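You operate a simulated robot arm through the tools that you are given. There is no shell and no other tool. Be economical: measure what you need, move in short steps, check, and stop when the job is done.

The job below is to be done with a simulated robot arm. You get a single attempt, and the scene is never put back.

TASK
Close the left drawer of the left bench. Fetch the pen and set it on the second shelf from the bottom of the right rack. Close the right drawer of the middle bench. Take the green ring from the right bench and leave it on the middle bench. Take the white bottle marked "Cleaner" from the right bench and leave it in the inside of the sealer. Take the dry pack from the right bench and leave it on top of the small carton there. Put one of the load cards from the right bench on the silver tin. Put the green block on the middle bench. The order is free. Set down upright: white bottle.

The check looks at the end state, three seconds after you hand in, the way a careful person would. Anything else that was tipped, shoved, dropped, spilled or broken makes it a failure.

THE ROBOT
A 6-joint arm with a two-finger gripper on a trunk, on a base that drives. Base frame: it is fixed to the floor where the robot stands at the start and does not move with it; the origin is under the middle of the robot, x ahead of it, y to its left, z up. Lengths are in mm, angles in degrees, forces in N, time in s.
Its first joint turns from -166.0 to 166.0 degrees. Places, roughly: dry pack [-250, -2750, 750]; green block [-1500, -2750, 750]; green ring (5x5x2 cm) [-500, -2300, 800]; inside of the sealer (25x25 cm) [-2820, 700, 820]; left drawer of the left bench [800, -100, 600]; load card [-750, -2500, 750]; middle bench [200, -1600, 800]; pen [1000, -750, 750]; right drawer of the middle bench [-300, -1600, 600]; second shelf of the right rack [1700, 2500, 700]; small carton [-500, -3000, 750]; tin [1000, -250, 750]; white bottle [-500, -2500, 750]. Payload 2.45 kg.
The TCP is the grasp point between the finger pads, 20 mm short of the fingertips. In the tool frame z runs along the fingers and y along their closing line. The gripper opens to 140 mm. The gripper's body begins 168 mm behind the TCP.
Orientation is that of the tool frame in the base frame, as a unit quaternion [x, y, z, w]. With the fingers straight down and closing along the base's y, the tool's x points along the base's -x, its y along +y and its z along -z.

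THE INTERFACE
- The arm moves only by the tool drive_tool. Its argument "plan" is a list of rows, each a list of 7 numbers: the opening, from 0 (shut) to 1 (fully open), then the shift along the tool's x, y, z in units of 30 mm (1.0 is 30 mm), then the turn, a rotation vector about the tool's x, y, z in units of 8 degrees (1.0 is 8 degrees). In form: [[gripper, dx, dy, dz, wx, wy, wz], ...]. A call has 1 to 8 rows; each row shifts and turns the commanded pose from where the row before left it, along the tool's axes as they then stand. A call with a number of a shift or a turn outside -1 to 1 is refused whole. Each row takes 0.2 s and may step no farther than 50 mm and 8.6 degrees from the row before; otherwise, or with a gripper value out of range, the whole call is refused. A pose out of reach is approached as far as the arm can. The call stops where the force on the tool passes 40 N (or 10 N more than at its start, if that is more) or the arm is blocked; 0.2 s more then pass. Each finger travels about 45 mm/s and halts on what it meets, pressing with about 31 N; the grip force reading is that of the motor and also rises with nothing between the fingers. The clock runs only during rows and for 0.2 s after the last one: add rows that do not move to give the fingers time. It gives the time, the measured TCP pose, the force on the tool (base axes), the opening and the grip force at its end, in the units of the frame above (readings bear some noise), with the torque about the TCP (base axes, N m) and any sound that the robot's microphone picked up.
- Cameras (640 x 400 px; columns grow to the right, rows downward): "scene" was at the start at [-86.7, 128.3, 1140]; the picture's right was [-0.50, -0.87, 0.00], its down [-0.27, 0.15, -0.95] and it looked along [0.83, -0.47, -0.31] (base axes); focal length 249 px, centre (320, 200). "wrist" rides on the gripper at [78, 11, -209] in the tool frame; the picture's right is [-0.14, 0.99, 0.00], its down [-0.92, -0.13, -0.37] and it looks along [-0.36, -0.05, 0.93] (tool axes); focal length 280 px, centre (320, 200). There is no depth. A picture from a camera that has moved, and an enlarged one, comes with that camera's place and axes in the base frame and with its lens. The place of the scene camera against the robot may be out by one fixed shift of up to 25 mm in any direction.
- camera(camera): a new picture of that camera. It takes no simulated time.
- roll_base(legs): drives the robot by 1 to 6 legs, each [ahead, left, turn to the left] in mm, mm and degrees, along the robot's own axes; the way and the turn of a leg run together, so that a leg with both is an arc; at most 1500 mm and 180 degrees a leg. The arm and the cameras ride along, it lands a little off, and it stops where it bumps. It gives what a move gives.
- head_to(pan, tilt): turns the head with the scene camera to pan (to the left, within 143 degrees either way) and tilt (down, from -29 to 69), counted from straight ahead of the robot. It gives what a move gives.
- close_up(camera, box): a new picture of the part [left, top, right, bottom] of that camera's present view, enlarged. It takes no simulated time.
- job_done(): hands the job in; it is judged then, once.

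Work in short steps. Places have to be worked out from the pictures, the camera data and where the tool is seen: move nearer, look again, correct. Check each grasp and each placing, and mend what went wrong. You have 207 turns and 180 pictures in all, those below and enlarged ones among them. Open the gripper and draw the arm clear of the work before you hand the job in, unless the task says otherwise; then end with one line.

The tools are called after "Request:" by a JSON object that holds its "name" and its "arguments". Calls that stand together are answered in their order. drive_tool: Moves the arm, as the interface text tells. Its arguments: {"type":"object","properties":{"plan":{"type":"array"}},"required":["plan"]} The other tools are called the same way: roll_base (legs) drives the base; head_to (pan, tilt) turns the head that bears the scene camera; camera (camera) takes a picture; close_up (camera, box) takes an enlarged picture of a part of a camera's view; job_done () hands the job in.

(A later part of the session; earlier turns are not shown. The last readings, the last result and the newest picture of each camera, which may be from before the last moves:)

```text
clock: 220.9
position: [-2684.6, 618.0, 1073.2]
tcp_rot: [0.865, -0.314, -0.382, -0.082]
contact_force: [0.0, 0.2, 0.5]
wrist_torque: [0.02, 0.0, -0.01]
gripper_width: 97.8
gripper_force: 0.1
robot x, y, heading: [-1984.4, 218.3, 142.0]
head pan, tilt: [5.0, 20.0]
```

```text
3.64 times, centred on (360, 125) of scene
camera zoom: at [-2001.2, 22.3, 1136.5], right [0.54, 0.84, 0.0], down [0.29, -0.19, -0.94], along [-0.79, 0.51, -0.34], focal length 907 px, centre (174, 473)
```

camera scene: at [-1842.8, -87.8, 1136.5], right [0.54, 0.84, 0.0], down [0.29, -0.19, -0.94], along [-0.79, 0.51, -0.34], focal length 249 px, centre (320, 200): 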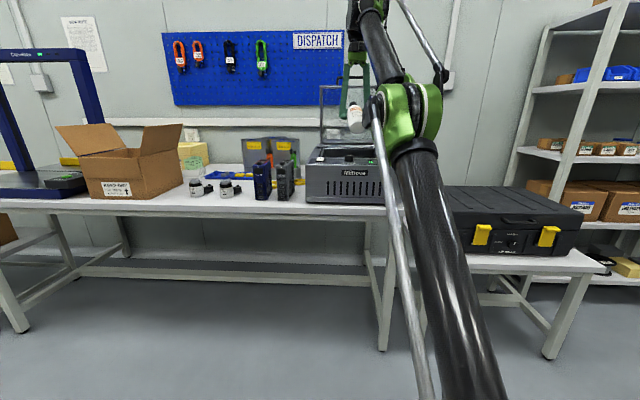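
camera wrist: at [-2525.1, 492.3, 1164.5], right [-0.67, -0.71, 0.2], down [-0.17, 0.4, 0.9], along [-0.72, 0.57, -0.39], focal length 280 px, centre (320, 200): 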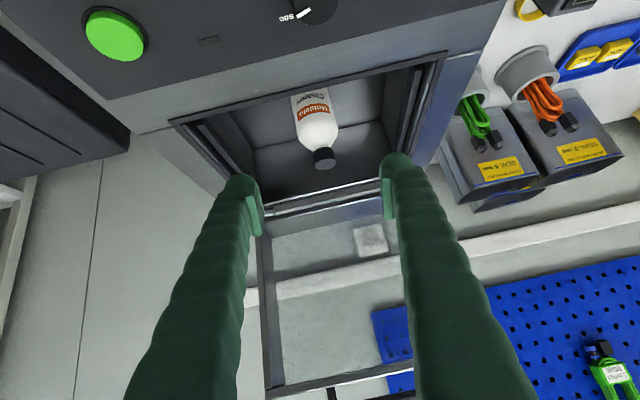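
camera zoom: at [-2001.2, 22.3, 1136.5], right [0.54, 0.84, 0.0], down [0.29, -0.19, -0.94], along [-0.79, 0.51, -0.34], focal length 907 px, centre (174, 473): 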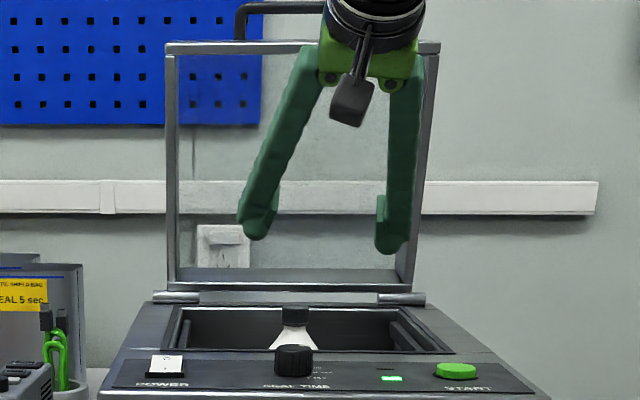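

The bottle stands in the chamber. I undo the small roll, then drive back to the right bench for the dry pack.

Request:
{"name": "drive_tool", "arguments": {"plan": [[0.6, 0, 0, 0, 0.5, 0, -0.5]]}}

Request:
{"name": "roll_base", "arguments": {"legs": [[-500, 0, 0], [0, 0, -179], [0, -1440, 0], [1200, 0, 0]]}}

Request:
{"name": "head_to", "arguments": {"pan": 5, "tilt": 25}}

Request:
{"name": "camera", "arguments": {"camera": "wrist"}}

Request:
{"name": "camera", "arguments": {"camera": "scene"}}

```text
clock: 221.3
position: [-2685.2, 618.6, 1073.3]
tcp_rot: [0.872, -0.297, -0.368, -0.125]
contact_force: [-0.6, 0.5, 0.5]
wrist_torque: [0.0, 0.01, 0.0]
gripper_width: 83.9
gripper_force: 0.1
robot x, y, heading: [-1988.5, 227.7, 142.1]
head pan, tilt: [5.0, 20.0]
```

```text
clock: 244.2
position: [-771.1, -2346.4, 1073.7]
tcp_rot: [0.291, 0.874, -0.123, 0.368]
contact_force: [-0.3, -0.5, -0.5]
wrist_torque: [-0.01, 0.0, 0.0]
gripper_width: 84.0
gripper_force: 0.1
robot x, y, heading: [-1473.8, -1968.3, -37.3]
head pan, tilt: [5.0, 20.0]
```

```text
clock: 244.9
position: [-771.2, -2345.3, 1072.1]
tcp_rot: [0.292, 0.874, -0.123, 0.368]
contact_force: [-0.3, 0.3, 1.1]
wrist_torque: [-0.02, 0.0, -0.03]
gripper_width: 83.9
gripper_force: 0.0
robot x, y, heading: [-1473.9, -1965.8, -37.0]
head pan, tilt: [5.0, 25.0]
```

```text
77 pictures are left
camera wrist: at [-928.4, -2214.6, 1163.7], right [0.67, 0.73, 0.1], down [0.23, -0.33, 0.92], along [0.71, -0.59, -0.39], focal length 280 px, centre (320, 200)
```

wrist: 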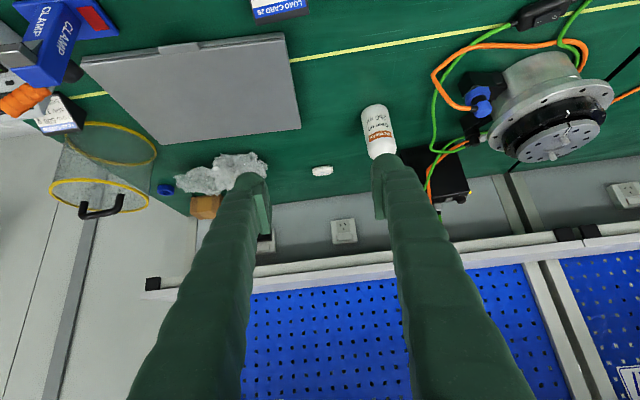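

```text
76 pictures are left
camera scene: at [-1419.6, -1759.8, 1128.4], right [-0.53, -0.85, 0.0], down [-0.36, 0.23, -0.91], along [0.77, -0.48, -0.42], focal length 249 px, centre (320, 200)
```

scene: 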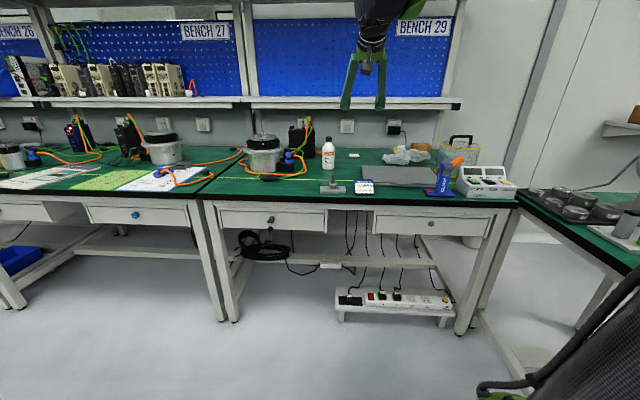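

Dry pack at about (-348,-2677); tilt is 46°, just right for reaching in under the shelf. I drive 280 ahead and extend along the fingers toward it.

Request:
{"name": "roll_base", "arguments": {"legs": [[280, 0, 0]]}}

Request:
{"name": "drive_tool", "arguments": {"plan": [[0.6, 0.08, -0.03, 1, 0, 0, 0], [0.6, 0.08, -0.03, 1, 0, 0, 0], [0.6, 0.08, -0.03, 1, 0, 0, 0], [0.6, 0.08, -0.03, 1, 0, 0, 0], [0.6, 0.08, -0.03, 1, 0, 0, 0], [0.6, 0.08, -0.03, 1, 0, 0, 0], [0.6, 0.08, -0.03, 1, 0, 0, 0], [0.6, 0.08, -0.03, 1, 0, 0, 0]]}}

Request:
{"name": "camera", "arguments": {"camera": "wrist"}}

Request:
{"name": "camera", "arguments": {"camera": "scene"}}

```text
clock: 246.9
position: [-545.6, -2517.4, 1074.0]
tcp_rot: [0.292, 0.874, -0.123, 0.368]
contact_force: [0.2, -0.9, 0.6]
wrist_torque: [0.0, 0.0, 0.03]
gripper_width: 84.1
gripper_force: 0.1
robot x, y, heading: [-1246.8, -2135.4, -37.5]
head pan, tilt: [5.0, 25.0]
```

```text
clock: 248.7
position: [-422.0, -2618.9, 891.2]
tcp_rot: [0.292, 0.874, -0.123, 0.369]
contact_force: [0.1, 0.1, 0.5]
wrist_torque: [-0.03, 0.0, 0.0]
gripper_width: 84.1
gripper_force: 0.1
robot x, y, heading: [-1249.4, -2135.7, -37.4]
head pan, tilt: [5.0, 25.0]
```

```text
75 pictures are left
camera wrist: at [-578.3, -2486.7, 982.1], right [0.67, 0.73, 0.1], down [0.23, -0.33, 0.92], along [0.71, -0.59, -0.39], focal length 280 px, centre (320, 200)
```

wrist: 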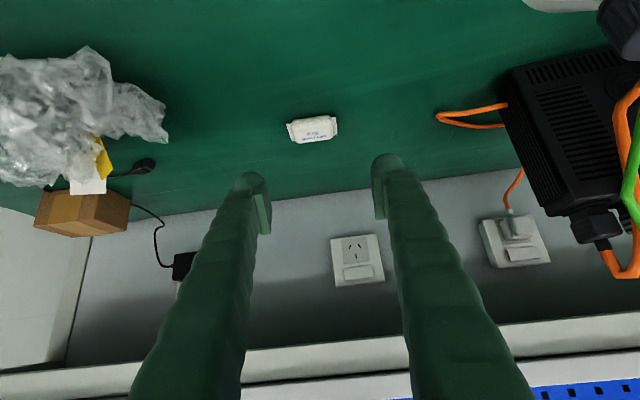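

```text
74 pictures are left
camera scene: at [-1193.9, -1931.0, 1128.4], right [-0.53, -0.85, 0.0], down [-0.36, 0.22, -0.91], along [0.77, -0.48, -0.42], focal length 249 px, centre (320, 200)
```

scene: 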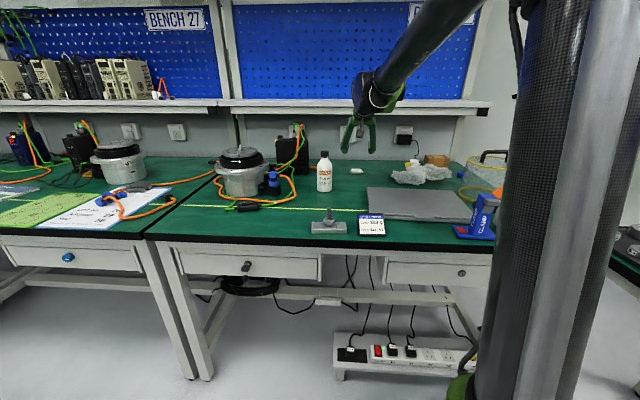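

Pack confirmed at (-351,-2676). I go the rest of the way down to it in small steps.

Request:
{"name": "drive_tool", "arguments": {"plan": [[0.6, 0.11, 0, 1, 0, 0, 0], [0.6, 0.11, 0, 1, 0, 0, 0], [0.6, 0.11, 0, 1, 0, 0, 0], [0.6, 0.11, 0, 1, 0, 0, 0], [0.6, 0.05, 0, 0.4, 0, 0, 0]]}}

Request:
{"name": "camera", "arguments": {"camera": "wrist"}}

```text
clock: 249.9
position: [-354.8, -2669.0, 788.8]
tcp_rot: [0.292, 0.874, -0.123, 0.368]
contact_force: [0.6, 0.3, 0.2]
wrist_torque: [0.01, -0.02, 0.0]
gripper_width: 83.8
gripper_force: 0.1
robot x, y, heading: [-1244.9, -2134.0, -37.0]
head pan, tilt: [5.0, 25.0]
```

```text
73 pictures are left
camera wrist: at [-511.7, -2537.4, 878.7], right [0.67, 0.73, 0.1], down [0.23, -0.33, 0.92], along [0.71, -0.59, -0.39], focal length 280 px, centre (320, 200)
```

wrist: 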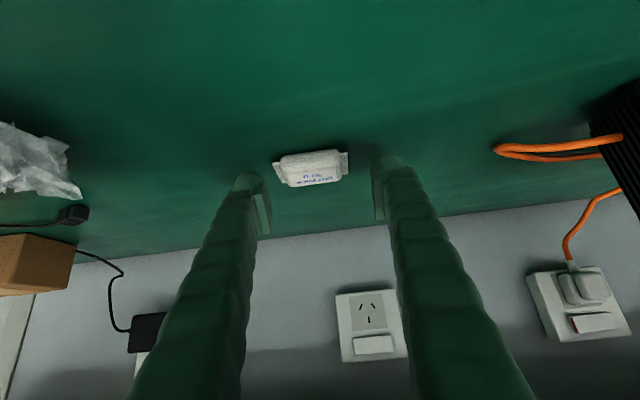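

I shift slightly right and down the last 10 mm, then close.

Request:
{"name": "drive_tool", "arguments": {"plan": [[0.6, 0.05, -0.23, 0.42, 0, 0, 0], [0.6, 0.05, 0, 0.05, 0, 0, 0], [0.2, 0, 0, 0, 0, 0, 0], [0, 0, 0, 0, 0, 0, 0], [0, 0, 0, 0, 0, 0, 0], [0, 0, 0, 0, 0, 0, 0]]}}

Request:
{"name": "camera", "arguments": {"camera": "wrist"}}

```text
clock: 251.3
position: [-353.1, -2679.7, 775.8]
tcp_rot: [0.292, 0.874, -0.123, 0.368]
contact_force: [0.1, 0.5, -0.2]
wrist_torque: [0.03, 0.03, -0.01]
gripper_width: 58.4
gripper_force: 30.2
robot x, y, heading: [-1251.2, -2131.0, -37.1]
head pan, tilt: [5.0, 25.0]
```

```text
72 pictures are left
camera wrist: at [-509.9, -2547.6, 866.7], right [0.67, 0.73, 0.1], down [0.23, -0.33, 0.92], along [0.71, -0.59, -0.39], focal length 280 px, centre (320, 200)
```

wrist: 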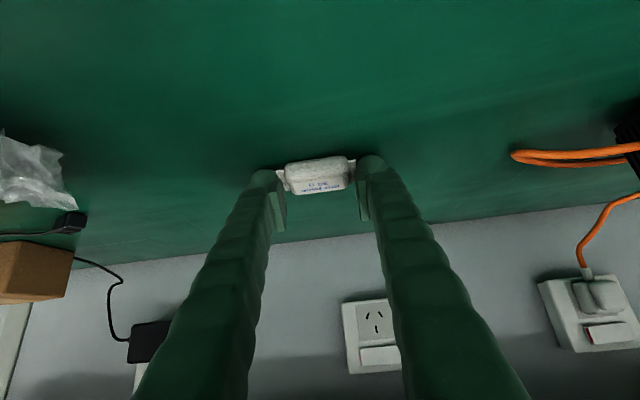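

Closed on the pack at 58 mm. I lift 60 mm and check.

Request:
{"name": "drive_tool", "arguments": {"plan": [[0, -0.3, 0, -0.3, 0, 0, 0], [0, -0.716, 0, -0.698, 0, 0, 0], [0, -0.716, 0, -0.698, 0, 0, 0]]}}

Request:
{"name": "camera", "arguments": {"camera": "wrist"}}

```text
clock: 252.1
position: [-353.5, -2680.5, 847.0]
tcp_rot: [0.292, 0.874, -0.124, 0.368]
contact_force: [0.0, -0.2, -0.2]
wrist_torque: [0.01, 0.06, 0.0]
gripper_width: 58.3
gripper_force: 31.5
robot x, y, heading: [-1250.3, -2132.7, -37.2]
head pan, tilt: [5.0, 25.0]
```

```text
71 pictures are left
camera wrist: at [-510.3, -2548.7, 938.7], right [0.67, 0.73, 0.1], down [0.23, -0.33, 0.92], along [0.71, -0.59, -0.39], focal length 280 px, centre (320, 200)
```

wrist: 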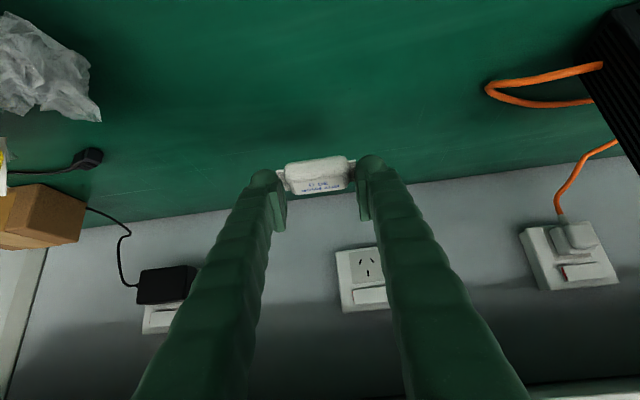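

Pack held. I draw it back 90 mm and up a little, then shift right toward the carton for a look.

Request:
{"name": "drive_tool", "arguments": {"plan": [[0, 0.698, 0, -0.716, 0, 0, 0], [0, 0.698, 0, -0.716, 0, 0, 0], [0, 0.698, 0, -0.716, 0, 0, 0], [0, 0.698, 0, -0.716, 0, 0, 0], [0, -0.716, 0, -0.698, 0, 0, 0], [0, -0.716, 0, -0.698, 0, 0, 0]]}}

Request:
{"name": "roll_base", "arguments": {"legs": [[0, -170, 0]]}}

Request:
{"name": "drive_tool", "arguments": {"plan": [[0, 0, -1, 0, 0, 0, 0], [0, 0, -1, 0, 0, 0, 0], [0, 0, -1, 0, 0, 0, 0]]}}

Request:
{"name": "camera", "arguments": {"camera": "wrist"}}

Request:
{"name": "camera", "arguments": {"camera": "scene"}}

```text
clock: 253.5
position: [-449.7, -2607.0, 908.9]
tcp_rot: [0.291, 0.875, -0.122, 0.368]
contact_force: [-0.4, -0.2, -0.9]
wrist_torque: [0.0, 0.01, 0.0]
gripper_width: 58.5
gripper_force: 31.2
robot x, y, heading: [-1251.3, -2134.5, -37.0]
head pan, tilt: [5.0, 25.0]
```

```text
clock: 254.9
position: [-551.7, -2742.8, 909.6]
tcp_rot: [0.29, 0.875, -0.122, 0.369]
contact_force: [0.0, 0.3, 0.0]
wrist_torque: [-0.02, 0.0, 0.01]
gripper_width: 58.3
gripper_force: 31.0
robot x, y, heading: [-1355.4, -2272.3, -37.3]
head pan, tilt: [5.0, 25.0]
```

```text
clock: 255.8
position: [-606.5, -2813.6, 908.3]
tcp_rot: [0.29, 0.875, -0.122, 0.368]
contact_force: [-0.2, -0.4, -1.1]
wrist_torque: [-0.02, 0.02, -0.04]
gripper_width: 58.5
gripper_force: 31.4
robot x, y, heading: [-1349.0, -2273.9, -37.2]
head pan, tilt: [5.0, 25.0]
```

```text
70 pictures are left
camera wrist: at [-764.2, -2682.5, 1000.0], right [0.67, 0.74, 0.1], down [0.23, -0.33, 0.92], along [0.71, -0.59, -0.39], focal length 280 px, centre (320, 200)
```

wrist: 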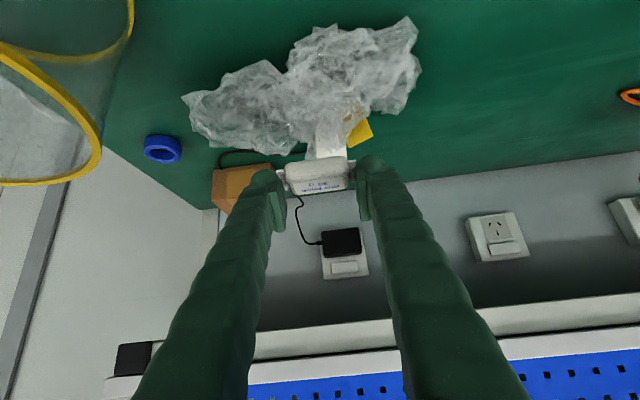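

```text
69 pictures are left
camera scene: at [-1297.7, -2067.8, 1128.4], right [-0.53, -0.85, 0.0], down [-0.36, 0.22, -0.91], along [0.77, -0.48, -0.42], focal length 249 px, centre (320, 200)
```

scene: 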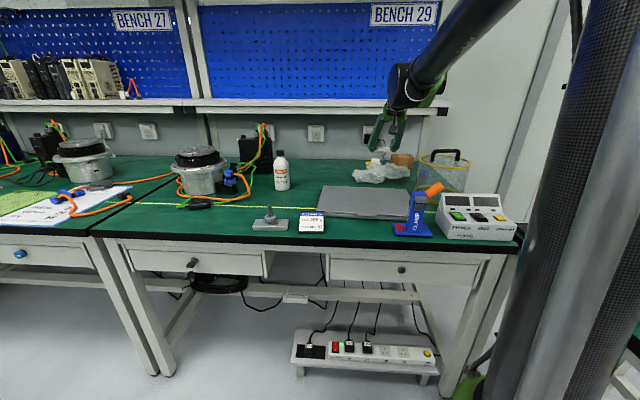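

The carton is now partly hidden behind the pack; I enlarge both views.

Request:
{"name": "close_up", "arguments": {"camera": "scene", "box": [350, 120, 480, 200]}}

Request:
{"name": "close_up", "arguments": {"camera": "wrist", "box": [190, 100, 390, 225]}}

```text
4.92 times, centred on (415, 160) of scene
camera zoom: at [-1297.7, -2067.8, 1128.4], right [-0.53, -0.85, 0.0], down [-0.36, 0.22, -0.91], along [0.77, -0.48, -0.42], focal length 1228 px, centre (-148, 397)
```

zoom: 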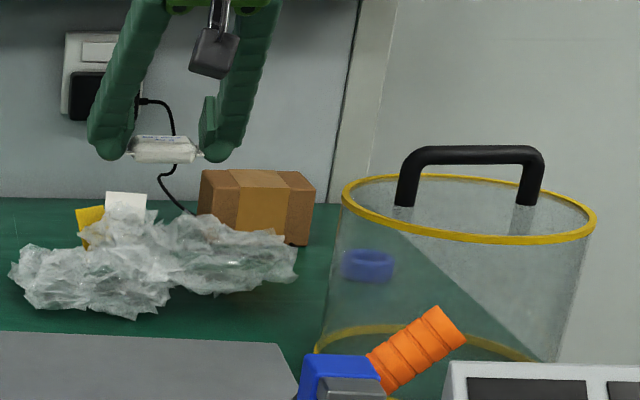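

```text
3.20 times, centred on (290, 162) of wrist
camera zoom: at [-764.2, -2682.5, 1000.0], right [0.67, 0.74, 0.1], down [0.23, -0.33, 0.92], along [0.71, -0.59, -0.39], focal length 897 px, centre (416, 320)
```

zoom: 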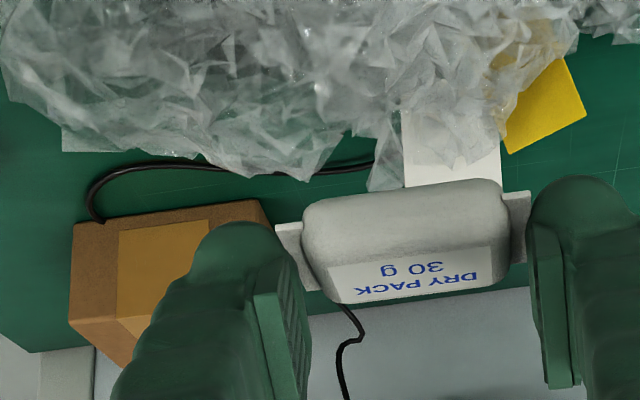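

The carton spans about (-559,-3080)–(-495,-2998) along its front, top at z≈805, centre near (-502,-3058). To stay under the shelf I tilt to ~62°, come in at z≈852 to the left of the carton, then slide right over it.

Request:
{"name": "drive_tool", "arguments": {"plan": [[0, 0.7, 0, 0.6, 0, -1, 0], [0, 0.85, 0, 0.5, 0, -1, 0], [0, -0.474, 0, 0.88, 0, 0, 0], [0, -0.474, 0, 0.88, 0, 0, 0], [0, -0.474, 0, 0.88, 0, 0, 0]]}}

Request:
{"name": "camera", "arguments": {"camera": "wrist"}}

Request:
{"name": "camera", "arguments": {"camera": "scene"}}

```text
clock: 256.9
position: [-537.5, -2865.7, 855.2]
tcp_rot: [0.27, 0.815, -0.161, 0.487]
contact_force: [-0.6, 0.1, -0.3]
wrist_torque: [-0.02, -0.01, -0.04]
gripper_width: 58.4
gripper_force: 31.0
robot x, y, heading: [-1347.7, -2272.9, -37.0]
head pan, tilt: [5.0, 25.0]
```

```text
66 pictures are left
camera wrist: at [-707.2, -2723.9, 885.7], right [0.65, 0.75, 0.12], down [0.01, -0.17, 0.99], along [0.76, -0.63, -0.12], focal length 280 px, centre (320, 200)
```

wrist: 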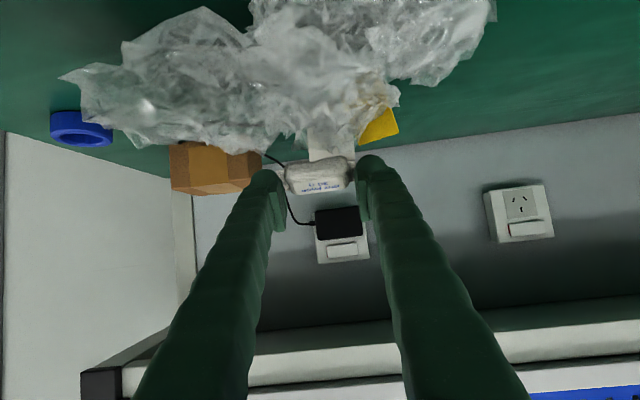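

```text
65 pictures are left
camera scene: at [-1297.8, -2067.8, 1128.4], right [-0.53, -0.85, 0.0], down [-0.36, 0.22, -0.91], along [0.77, -0.48, -0.42], focal length 249 px, centre (320, 200)
```

scene: 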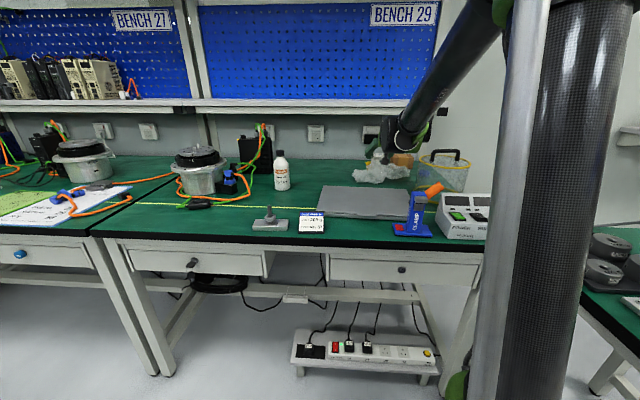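

Clear so far; an adapter plug on the wall is straight ahead, so I go 90 mm in, slide right 123 mm, and look before going the last bit.

Request:
{"name": "drive_tool", "arguments": {"plan": [[0, -0.474, 0, 0.88, 0, 0, 0], [0, -0.474, 0, 0.88, 0, 0, 0], [0, -0.474, 0, 0.88, 0, 0, 0], [0, 0, -1, 0, 0, 0, 0], [0, 0, -1, 0, 0, 0, 0], [0, 0, -1, 0, 0, 0, 0], [0, 0, -1, 0, 0, 0, 0]]}}

Request:
{"name": "camera", "arguments": {"camera": "wrist"}}

Request:
{"name": "close_up", "arguments": {"camera": "scene", "box": [350, 120, 480, 200]}}

```text
clock: 258.6
position: [-536.7, -3015.2, 849.7]
tcp_rot: [0.271, 0.815, -0.163, 0.486]
contact_force: [-0.1, 0.2, -1.4]
wrist_torque: [-0.01, 0.0, -0.04]
gripper_width: 58.2
gripper_force: 31.0
robot x, y, heading: [-1348.9, -2274.9, -37.1]
head pan, tilt: [5.0, 25.0]
```

```text
64 pictures are left
camera wrist: at [-708.6, -2874.5, 881.3], right [0.64, 0.75, 0.12], down [0.01, -0.17, 0.99], along [0.76, -0.63, -0.12], focal length 280 px, centre (320, 200)
```

wrist: 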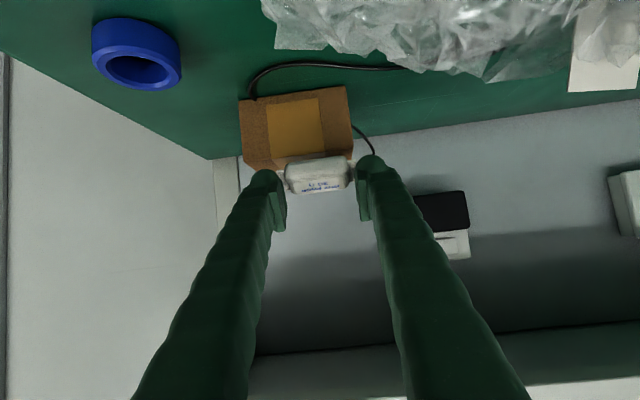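

```text
4.92 times, centred on (415, 160) of scene
camera zoom: at [-1297.6, -2067.9, 1128.4], right [-0.53, -0.85, 0.0], down [-0.36, 0.22, -0.91], along [0.77, -0.48, -0.42], focal length 1228 px, centre (-148, 397)
```

zoom: 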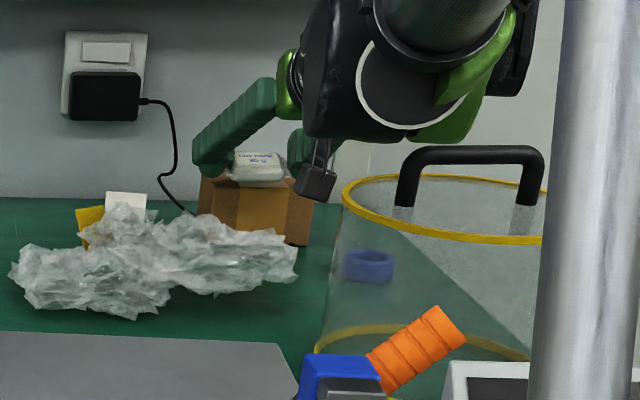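

The carton's front face is at n≈718, top z≈805–813. I move 52 mm ahead and 12 mm right, then lower gently to set the pack down.

Request:
{"name": "drive_tool", "arguments": {"plan": [[0, -0.41, -0.2, 0.76, 0, 0, 0], [0, -0.41, -0.2, 0.76, 0, 0, 0], [0, 0.18, 0, 0.095, 0, 0, 0]]}}

Request:
{"name": "close_up", "arguments": {"camera": "scene", "box": [380, 130, 440, 180]}}

Request:
{"name": "camera", "arguments": {"camera": "wrist"}}

```text
clock: 259.4
position: [-503.6, -3056.1, 845.2]
tcp_rot: [0.27, 0.815, -0.161, 0.486]
contact_force: [-0.2, 0.1, -0.2]
wrist_torque: [0.0, -0.01, -0.01]
gripper_width: 58.4
gripper_force: 31.3
robot x, y, heading: [-1350.3, -2272.5, -36.8]
head pan, tilt: [5.0, 25.0]
```

```text
8.00 times, centred on (410, 155) of scene
camera zoom: at [-1297.7, -2068.0, 1128.4], right [-0.53, -0.85, 0.0], down [-0.36, 0.22, -0.91], along [0.77, -0.48, -0.42], focal length 1995 px, centre (-400, 560)
```

zoom: 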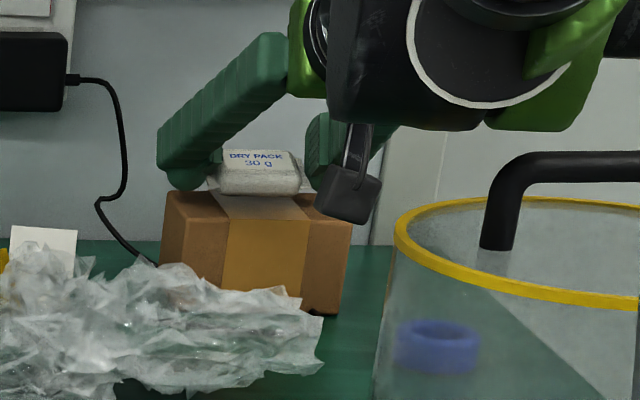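

```text
61 pictures are left
camera wrist: at [-674.5, -2915.3, 876.4], right [0.65, 0.75, 0.12], down [0.01, -0.17, 0.99], along [0.76, -0.63, -0.12], focal length 280 px, centre (320, 200)
```

wrist: 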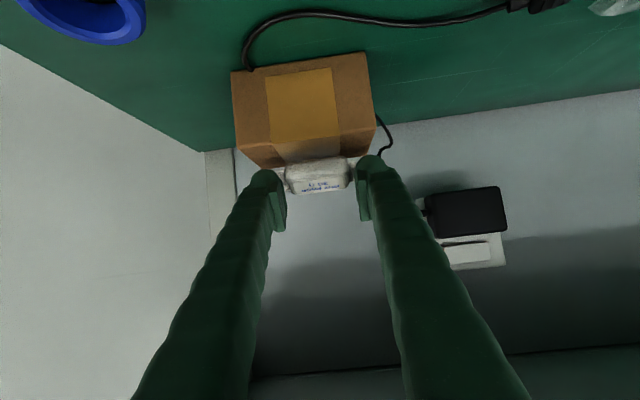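

The pack hangs just above the carton top. I lower in 4 mm steps to contact.

Request:
{"name": "drive_tool", "arguments": {"plan": [[0, 0.117, -0.1, 0.063, 0, 0, 0], [0, 0.117, -0.1, 0.063, 0, 0, 0], [0, 0.09, 0, 0.05, 0, 0, 0]]}}

Request:
{"name": "close_up", "arguments": {"camera": "scene", "box": [380, 130, 440, 180]}}

```text
clock: 260.1
position: [-507.2, -3059.7, 837.7]
tcp_rot: [0.27, 0.814, -0.162, 0.488]
contact_force: [6.5, 0.3, 32.6]
wrist_torque: [0.17, 0.11, -0.04]
gripper_width: 58.5
gripper_force: 31.2
robot x, y, heading: [-1349.2, -2274.2, -37.0]
head pan, tilt: [5.0, 25.0]
```

```text
8.00 times, centred on (410, 155) of scene
camera zoom: at [-1298.6, -2066.9, 1128.2], right [-0.53, -0.85, 0.0], down [-0.36, 0.22, -0.91], along [0.77, -0.48, -0.42], focal length 1995 px, centre (-400, 560)
```

zoom: 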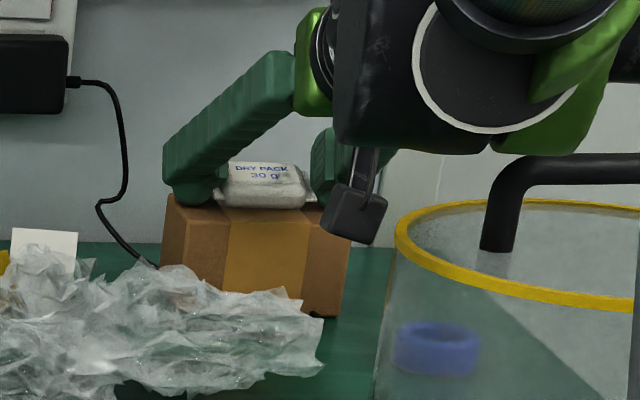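

Contact with the carton top. I ease up 2 mm and open.

Request:
{"name": "drive_tool", "arguments": {"plan": [[0, -0.06, 0, -0.03, 0, 0, 0], [0.47, 0, 0, 0, 0, 0, 0], [0.52, 0, 0, 0, 0, 0, 0], [0.55, 0, 0, 0, 0, 0, 0]]}}

Request:
{"name": "close_up", "arguments": {"camera": "scene", "box": [380, 130, 440, 180]}}

Request:
{"name": "camera", "arguments": {"camera": "wrist"}}

```text
clock: 261.1
position: [-506.7, -3061.2, 837.9]
tcp_rot: [0.271, 0.815, -0.162, 0.486]
contact_force: [-0.3, -1.0, 0.7]
wrist_torque: [0.0, 0.0, 0.0]
gripper_width: 77.2
gripper_force: 0.1
robot x, y, heading: [-1351.1, -2273.5, -36.9]
head pan, tilt: [5.0, 25.0]
```

```text
8.00 times, centred on (410, 155) of scene
camera zoom: at [-1297.7, -2068.0, 1128.4], right [-0.53, -0.85, 0.0], down [-0.36, 0.22, -0.91], along [0.77, -0.48, -0.42], focal length 1995 px, centre (-400, 560)
```

zoom: 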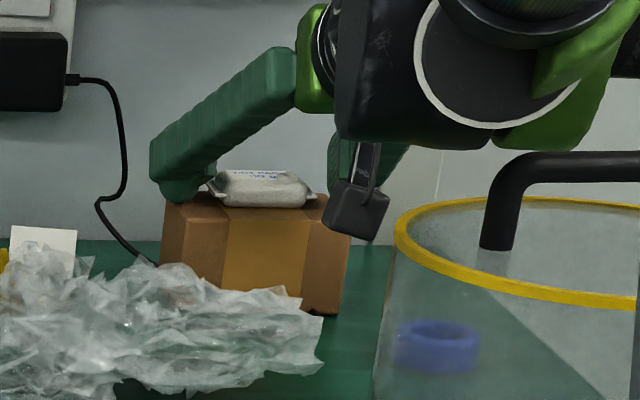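

```text
58 pictures are left
camera wrist: at [-677.6, -2919.4, 868.5], right [0.65, 0.75, 0.12], down [0.01, -0.17, 0.99], along [0.76, -0.63, -0.12], focal length 280 px, centre (320, 200)
```

wrist: 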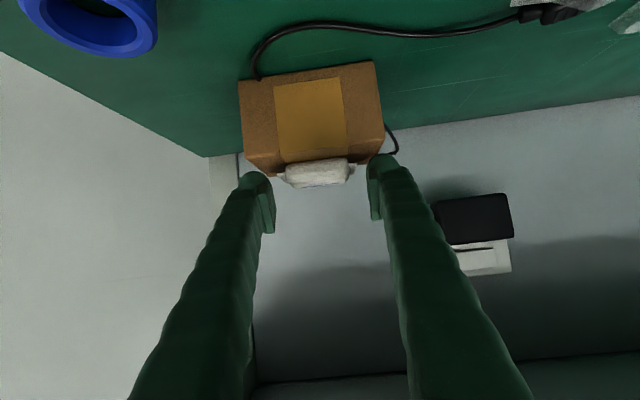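

The pack lies flat on the carton. I retreat by the reverse path: back, left, then back.

Request:
{"name": "drive_tool", "arguments": {"plan": [[0.55, 0, 0, -0.5, 0, 0, 0], [0.55, 0, 0, -1, 0, 0, 0], [0.55, 0.3, 0, -0.9, 0, 0, 0], [0.55, 0, 1, 0, 0, 0, 0], [0.55, 0, 1, 0, 0, 0, 0], [0.55, 0, 1, 0, 0, 0, 0], [0.55, 0, 1, 0, 0, 0, 0], [0.55, 0.474, 0, -0.88, 0, 0, 0]]}}

Request:
{"name": "drive_tool", "arguments": {"plan": [[0.55, 0.474, 0, -0.88, 0, 0, 0], [0.55, 0.474, 0, -0.88, 0, 0, 0], [0.55, 0.474, 0, -0.88, 0, 0, 0], [0.55, 0.474, 0, -0.88, 0, 0, 0], [0.55, 0.474, 0, -0.88, 0, 0, 0], [0.55, 0, 0, -1, 0, 0.9, 0], [0.55, 0, 0, -1, 0, 0.9, 0], [0.55, 0, 0, -1, 0, 0.9, 0]]}}

Request:
{"name": "close_up", "arguments": {"camera": "scene", "box": [350, 120, 480, 200]}}

```text
clock: 262.9
position: [-513.7, -2906.2, 864.0]
tcp_rot: [0.27, 0.815, -0.161, 0.487]
contact_force: [0.5, -0.4, 0.7]
wrist_torque: [0.03, 0.0, 0.04]
gripper_width: 77.0
gripper_force: 0.0
robot x, y, heading: [-1349.9, -2273.8, -36.9]
head pan, tilt: [5.0, 25.0]
```

```text
clock: 264.8
position: [-691.9, -2771.8, 914.0]
tcp_rot: [0.296, 0.892, -0.108, 0.325]
contact_force: [-0.4, 0.8, 0.5]
wrist_torque: [0.0, 0.02, 0.0]
gripper_width: 77.3
gripper_force: 0.1
robot x, y, heading: [-1351.7, -2273.8, -37.0]
head pan, tilt: [5.0, 25.0]
```

```text
4.92 times, centred on (415, 160) of scene
camera zoom: at [-1297.7, -2067.9, 1128.4], right [-0.53, -0.85, 0.0], down [-0.36, 0.22, -0.91], along [0.77, -0.48, -0.42], focal length 1228 px, centre (-148, 397)
```

zoom: 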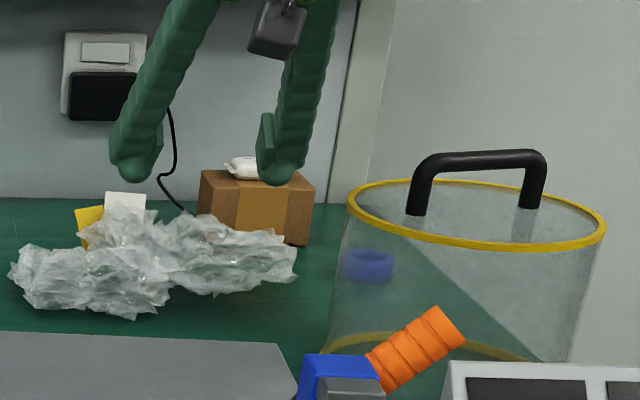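

The clear bin beside the carton seems to have shifted slightly; I check it in the same view as before, and the carton with the pack.

Request:
{"name": "close_up", "arguments": {"camera": "scene", "box": [400, 130, 500, 210]}}

Request:
{"name": "camera", "arguments": {"camera": "wrist"}}

```text
5.00 times, centred on (450, 170) of scene
camera zoom: at [-1297.7, -2067.9, 1128.4], right [-0.53, -0.85, 0.0], down [-0.36, 0.22, -0.91], along [0.77, -0.48, -0.42], focal length 1247 px, centre (-330, 350)
```

zoom: 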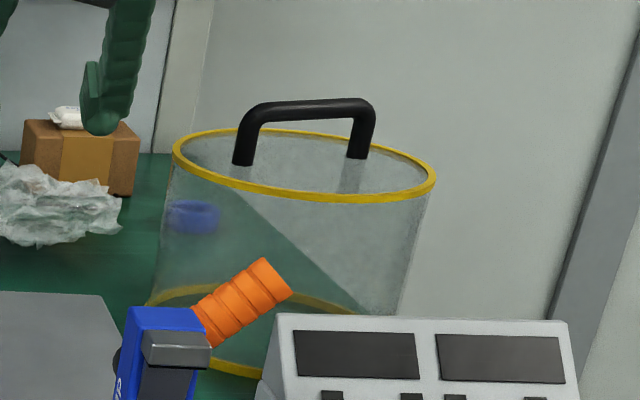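

```text
55 pictures are left
camera wrist: at [-840.6, -2646.4, 1025.1], right [0.68, 0.73, 0.09], down [0.3, -0.38, 0.87], along [0.67, -0.57, -0.48], focal length 280 px, centre (320, 200)
```

wrist: 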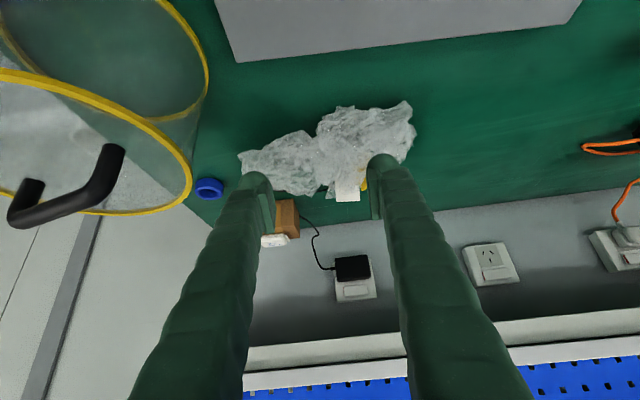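

The bin still stands upright and shifted only about a centimetre. Next the load card near (-779,-2377): I straighten the tool and drive back and left over it.

Request:
{"name": "drive_tool", "arguments": {"plan": [[0.7, 0, 0, -0.6, 0, 1, 0], [0.7, 0, 0, -0.6, 0, 1, 0], [0.75, 0, 0, -0.6, 0, 1, 0], [0.75, 0, 0, -0.6, 0, 1, 0], [0.75, 0, 0, -0.3, 0, 1, 0]]}}

Request:
{"name": "roll_base", "arguments": {"legs": [[-280, 0, 0], [0, 262, 0]]}}

Request:
{"name": "camera", "arguments": {"camera": "wrist"}}

Request:
{"name": "head_to", "arguments": {"pan": -5, "tilt": 25}}

Request:
{"name": "close_up", "arguments": {"camera": "scene", "box": [260, 80, 500, 230]}}

```text
clock: 265.9
position: [-718.3, -2752.1, 986.2]
tcp_rot: [0.315, 0.949, 0.0, 0.001]
contact_force: [-0.2, 0.6, -0.7]
wrist_torque: [-0.02, -0.07, -0.01]
gripper_width: 104.9
gripper_force: 0.1
robot x, y, heading: [-1350.3, -2270.8, -37.0]
head pan, tilt: [5.0, 25.0]
```

```text
clock: 269.4
position: [-785.5, -2381.1, 987.2]
tcp_rot: [0.316, 0.949, 0.0, 0.001]
contact_force: [0.3, 0.0, -0.5]
wrist_torque: [0.01, 0.0, 0.01]
gripper_width: 104.8
gripper_force: 0.2
robot x, y, heading: [-1417.2, -1898.1, -37.4]
head pan, tilt: [5.0, 25.0]
```

```text
54 pictures are left
camera wrist: at [-842.2, -2325.1, 1196.4], right [0.71, 0.71, 0.0], down [0.66, -0.65, 0.37], along [0.26, -0.26, -0.93], focal length 280 px, centre (320, 200)
```

wrist: 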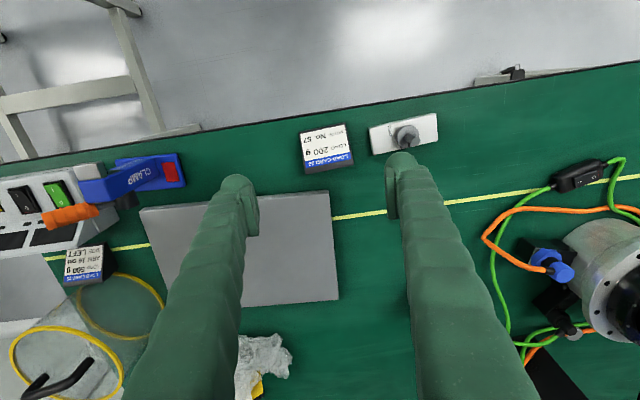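

```text
clock: 270.1
position: [-785.4, -2381.3, 988.0]
tcp_rot: [0.317, 0.949, 0.0, 0.001]
contact_force: [-0.3, -0.1, -0.8]
wrist_torque: [0.0, 0.05, 0.0]
gripper_width: 104.9
gripper_force: 0.0
robot x, y, heading: [-1420.0, -1900.8, -37.1]
head pan, tilt: [-5.0, 25.0]
```

```text
2.67 times, centred on (380, 155) of scene
camera zoom: at [-1372.9, -1707.6, 1128.4], right [-0.67, -0.74, 0.0], down [-0.31, 0.28, -0.91], along [0.67, -0.61, -0.42], focal length 665 px, centre (160, 320)
```

zoom: 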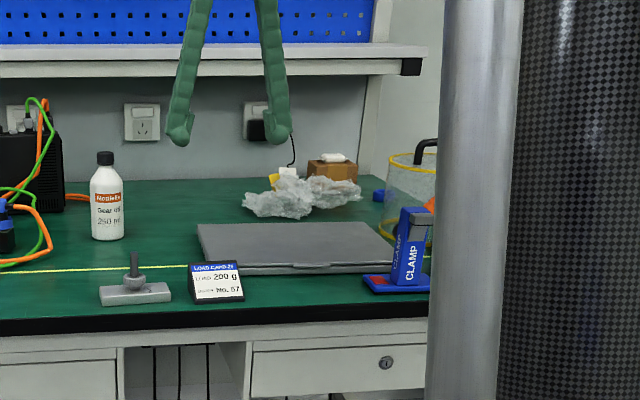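

Pack sits on the carton. The 200 g card is at about (-773,-2378), ~80 mm wide; I lower over it with 98 mm opening and recheck.

Request:
{"name": "drive_tool", "arguments": {"plan": [[0.7, -0.26, 0.32, 0, 0, 0, 0], [0.7, 0, 0, 1, 0, 0, 0], [0.7, 0, 0, 1, 0, 0, 0], [0.7, 0, 0, 1, 0, 0, 0], [0.7, 0, 0, 1, 0, 0, 0]]}}

Request:
{"name": "camera", "arguments": {"camera": "wrist"}}

```text
clock: 271.3
position: [-770.6, -2379.9, 868.1]
tcp_rot: [0.317, 0.949, -0.001, 0.002]
contact_force: [-0.4, -1.0, -0.4]
wrist_torque: [0.02, -0.02, 0.02]
gripper_width: 97.7
gripper_force: 0.1
robot x, y, heading: [-1417.7, -1902.2, -37.3]
head pan, tilt: [-5.0, 25.0]
```

```text
52 pictures are left
camera wrist: at [-828.6, -2323.2, 1077.3], right [0.71, 0.71, 0.0], down [0.66, -0.65, 0.37], along [0.26, -0.26, -0.93], focal length 280 px, centre (320, 200)
```

wrist: 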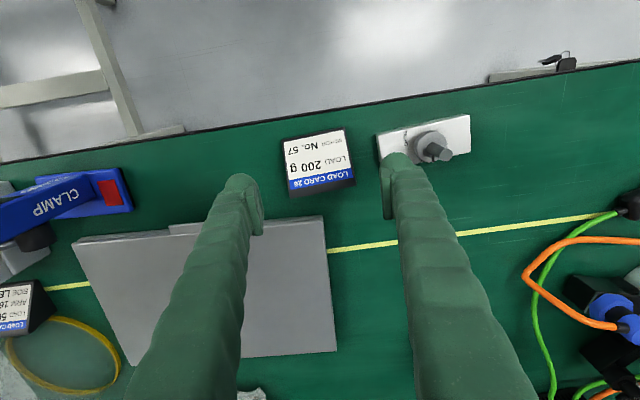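

Card centre refined to (-777,-2377), width ~70 mm. I descend to z≈777 and close.

Request:
{"name": "drive_tool", "arguments": {"plan": [[0.66, 0.2, -0.05, 1, 0, 0, 0], [0.66, 0, 0, 1, 0, 0, 0], [0.66, 0, 0, 0.8, 0, 0, 0], [0.66, 0, 0, 0.23, 0, 0, 0], [0.2, 0, 0, 0, 0, 0, 0], [0, 0, 0, 0, 0, 0, 0], [0, 0, 0, 0, 0, 0, 0]]}}

Request:
{"name": "camera", "arguments": {"camera": "wrist"}}

```text
clock: 272.9
position: [-778.0, -2377.4, 776.2]
tcp_rot: [0.316, 0.949, 0.0, 0.001]
contact_force: [-0.3, -0.6, -0.3]
wrist_torque: [-0.01, 0.03, -0.04]
gripper_width: 75.1
gripper_force: 30.8
robot x, y, heading: [-1415.9, -1900.0, -36.9]
head pan, tilt: [-5.0, 25.0]
```

```text
51 pictures are left
camera wrist: at [-834.6, -2320.6, 985.6], right [0.71, 0.71, 0.0], down [0.66, -0.66, 0.37], along [0.26, -0.26, -0.93], focal length 280 px, centre (320, 200)
```

wrist: 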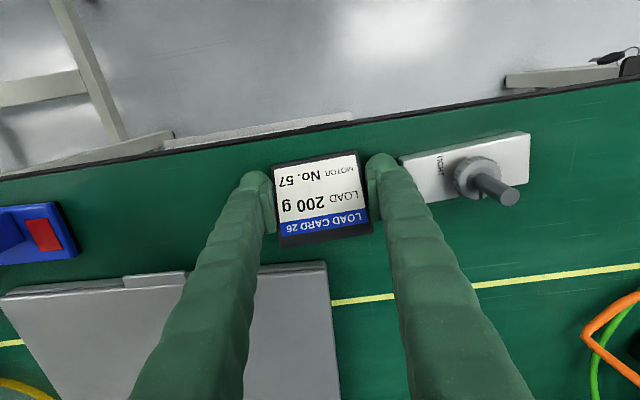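

Gripped at 75 mm. I lift the card and check.

Request:
{"name": "drive_tool", "arguments": {"plan": [[0, 0, 0, -0.3, 0, 0, 0], [0, 0, 0, -1, 0, 0, 0], [0, 0, 0, -1, 0, 0, 0], [0, 0, 0, -1, 0, 0, 0], [0, 0, 0, -1, 0, 0, 0], [0, 0, 0, -1, 0, 0, 0]]}}

Request:
{"name": "camera", "arguments": {"camera": "wrist"}}

```text
clock: 274.3
position: [-780.1, -2376.1, 934.4]
tcp_rot: [0.316, 0.949, 0.0, 0.001]
contact_force: [-0.1, 0.6, -1.0]
wrist_torque: [0.03, 0.0, -0.02]
gripper_width: 74.7
gripper_force: 30.8
robot x, y, heading: [-1419.7, -1898.8, -37.2]
head pan, tilt: [-5.0, 25.0]
```

```text
50 pictures are left
camera wrist: at [-836.1, -2318.8, 1144.7], right [0.71, 0.71, 0.0], down [0.66, -0.65, 0.37], along [0.26, -0.26, -0.93], focal length 280 px, centre (320, 200)
```

wrist: 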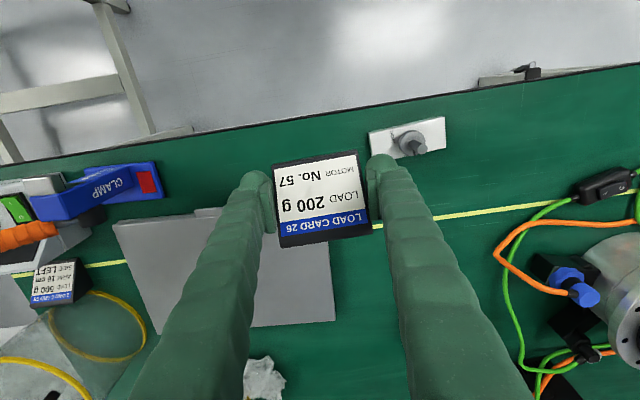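

Card held. I back off a little and drive left along the benches to the tin on the left bench.

Request:
{"name": "roll_base", "arguments": {"legs": [[-130, 0, 0], [0, 1420, 0], [0, 1400, 0]]}}

Request:
{"name": "camera", "arguments": {"camera": "wrist"}}

```text
clock: 288.7
position: [810.4, -69.7, 934.7]
tcp_rot: [0.322, 0.947, -0.001, 0.001]
contact_force: [0.0, -0.1, -1.0]
wrist_torque: [0.0, 0.02, 0.01]
gripper_width: 73.9
gripper_force: 31.1
robot x, y, heading: [174.3, 414.4, -37.8]
head pan, tilt: [-5.0, 25.0]
```

```text
49 pictures are left
camera wrist: at [754.5, -13.0, 1144.3], right [0.71, 0.7, 0.0], down [0.65, -0.66, 0.37], along [0.26, -0.26, -0.93], focal length 280 px, centre (320, 200)
```

wrist: 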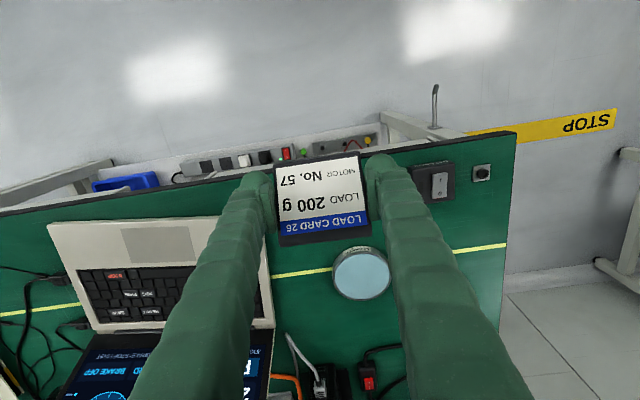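

Tin is at about (987,-157), ~92 mm across. I drive ahead 170 mm and correct with the arm.

Request:
{"name": "roll_base", "arguments": {"legs": [[175, 35, 0.5]]}}

Request:
{"name": "camera", "arguments": {"camera": "wrist"}}

Request:
{"name": "head_to", "arguments": {"pan": 10, "tilt": 28}}

Request:
{"name": "close_up", "arguments": {"camera": "scene", "box": [240, 100, 400, 200]}}

```text
clock: 290.2
position: [974.8, -139.1, 936.1]
tcp_rot: [0.316, 0.949, -0.001, 0.001]
contact_force: [0.6, -0.5, -1.2]
wrist_torque: [-0.02, 0.01, 0.03]
gripper_width: 73.9
gripper_force: 31.2
robot x, y, heading: [334.1, 336.2, -37.0]
head pan, tilt: [-5.0, 25.0]
```

```text
48 pictures are left
camera wrist: at [918.3, -83.1, 1144.3], right [0.7, 0.71, 0.0], down [0.66, -0.65, 0.37], along [0.26, -0.26, -0.93], focal length 280 px, centre (320, 200)
```

wrist: 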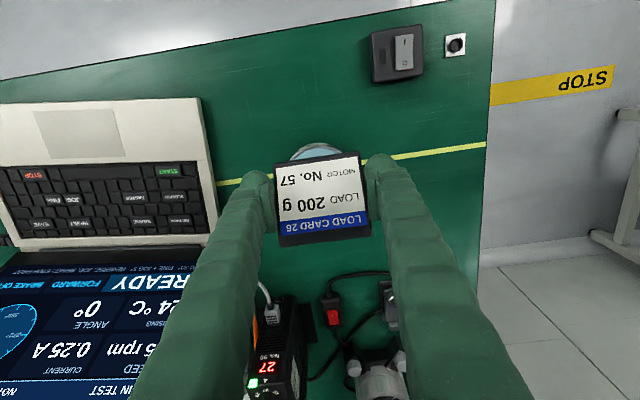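

```text
clock: 291.0
position: [974.7, -139.7, 934.9]
tcp_rot: [0.316, 0.949, -0.001, 0.002]
contact_force: [0.1, -0.5, -0.3]
wrist_torque: [-0.04, 0.0, 0.0]
gripper_width: 73.8
gripper_force: 31.4
robot x, y, heading: [334.8, 333.9, -36.9]
head pan, tilt: [10.0, 28.0]
```

```text
4.00 times, centred on (320, 150) of scene
camera zoom: at [393.2, 547.2, 1123.6], right [-0.46, -0.89, 0.0], down [-0.42, 0.21, -0.88], along [0.79, -0.4, -0.47], focal length 998 px, centre (320, 400)
```

zoom: 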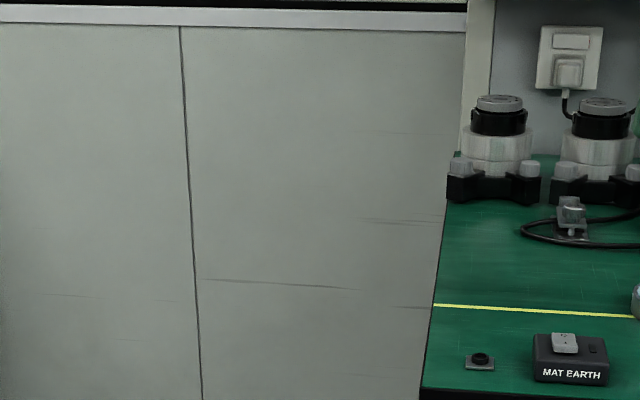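

I need the tin's height; I look with the head turned a little right.

Request:
{"name": "head_to", "arguments": {"pan": -3, "tilt": 30}}

Request:
{"name": "close_up", "arguments": {"camera": "scene", "box": [280, 90, 440, 190]}}

```text
clock: 291.8
position: [974.5, -139.5, 935.1]
tcp_rot: [0.316, 0.949, 0.0, 0.001]
contact_force: [-0.1, 0.3, -1.6]
wrist_torque: [0.0, 0.0, 0.01]
gripper_width: 73.7
gripper_force: 30.8
robot x, y, heading: [331.3, 335.0, -37.0]
head pan, tilt: [-3.0, 30.0]
```

```text
4.00 times, centred on (360, 140) of scene
camera zoom: at [381.2, 530.6, 1120.5], right [-0.64, -0.77, 0.0], down [-0.38, 0.32, -0.87], along [0.66, -0.56, -0.5], focal length 998 px, centre (160, 440)
```

zoom: 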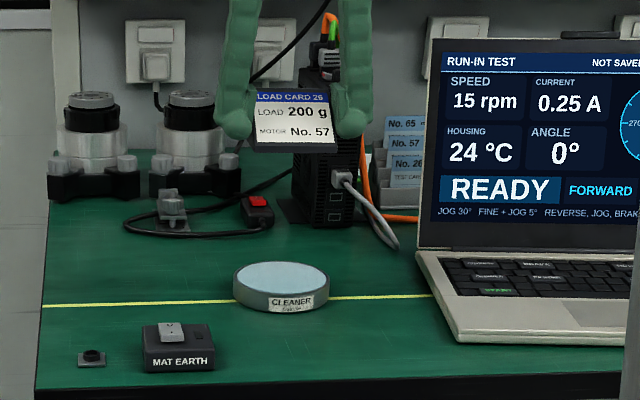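

Tin top at z≈770, centre near (992,-163). I shift 28 mm ahead, 8 mm right and lower most of the way.

Request:
{"name": "drive_tool", "arguments": {"plan": [[0, -0.94, -0.28, 0, 0, 0, 0], [0, 0, 0, 1, 0, 0, 0], [0, 0, 0, 1, 0, 0, 0], [0, 0, 0, 1, 0, 0, 0], [0, 0, 0, 0.6, 0, 0, 0]]}}

Request:
{"name": "close_up", "arguments": {"camera": "scene", "box": [300, 110, 420, 185]}}

Request:
{"name": "camera", "arguments": {"camera": "wrist"}}

```text
clock: 292.9
position: [990.9, -163.4, 825.2]
tcp_rot: [0.316, 0.949, 0.0, 0.0]
contact_force: [1.5, 0.2, -0.1]
wrist_torque: [-0.01, -0.01, 0.0]
gripper_width: 73.7
gripper_force: 31.2
robot x, y, heading: [333.8, 336.1, -37.1]
head pan, tilt: [-3.0, 30.0]
```

```text
5.33 times, centred on (360, 148) of scene
camera zoom: at [381.2, 530.5, 1120.4], right [-0.64, -0.76, 0.0], down [-0.38, 0.32, -0.87], along [0.66, -0.56, -0.5], focal length 1330 px, centre (107, 480)
```

zoom: 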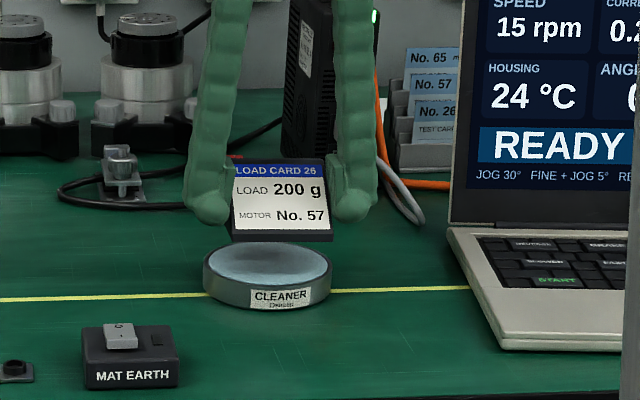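

```text
44 pictures are left
camera wrist: at [934.9, -107.6, 1035.0], right [0.7, 0.71, 0.0], down [0.66, -0.65, 0.37], along [0.26, -0.26, -0.93], focal length 280 px, centre (320, 200)
```

wrist: 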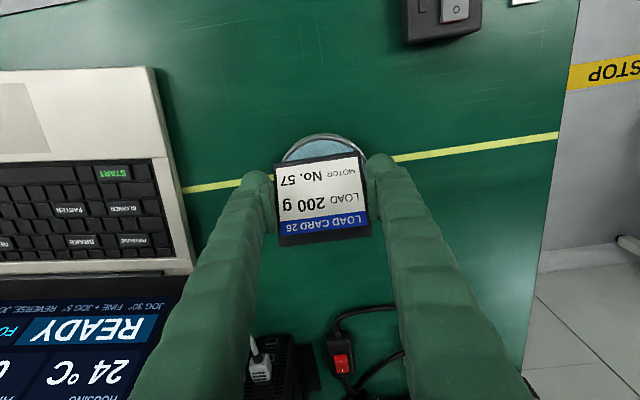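

Nearly centred; I shift 6 mm ahead, 3 mm left and lower until contact.

Request:
{"name": "drive_tool", "arguments": {"plan": [[0, -0.2, 0.1, 0.4, 0, 0, 0], [0, 0, 0, 0.2, 0, 0, 0], [0, 0, 0, 0.1, 0, 0, 0], [0, 0, 0, 0.1, 0, 0, 0], [0, 0, 0, 0.1, 0, 0, 0]]}}

Request:
{"name": "close_up", "arguments": {"camera": "scene", "box": [320, 125, 400, 175]}}

```text
clock: 294.1
position: [998.0, -163.9, 800.0]
tcp_rot: [0.315, 0.949, -0.001, 0.0]
contact_force: [-0.4, 0.1, -0.5]
wrist_torque: [0.01, -0.05, 0.02]
gripper_width: 73.8
gripper_force: 30.7
robot x, y, heading: [334.3, 335.5, -36.7]
head pan, tilt: [-3.0, 30.0]
```

```text
8.00 times, centred on (360, 150) of scene
camera zoom: at [381.2, 530.5, 1120.4], right [-0.64, -0.76, 0.0], down [-0.38, 0.32, -0.87], along [0.66, -0.56, -0.5], focal length 1995 px, centre (0, 600)
```

zoom: 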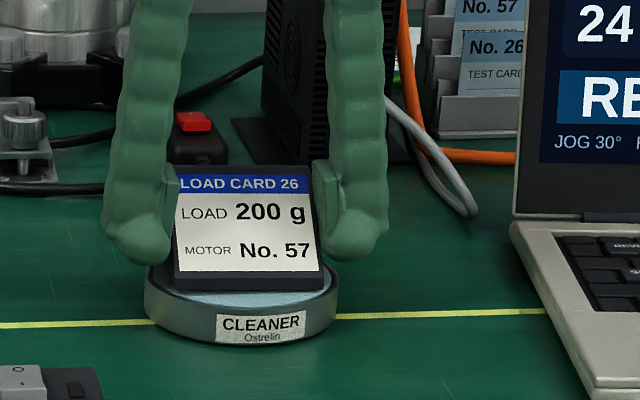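

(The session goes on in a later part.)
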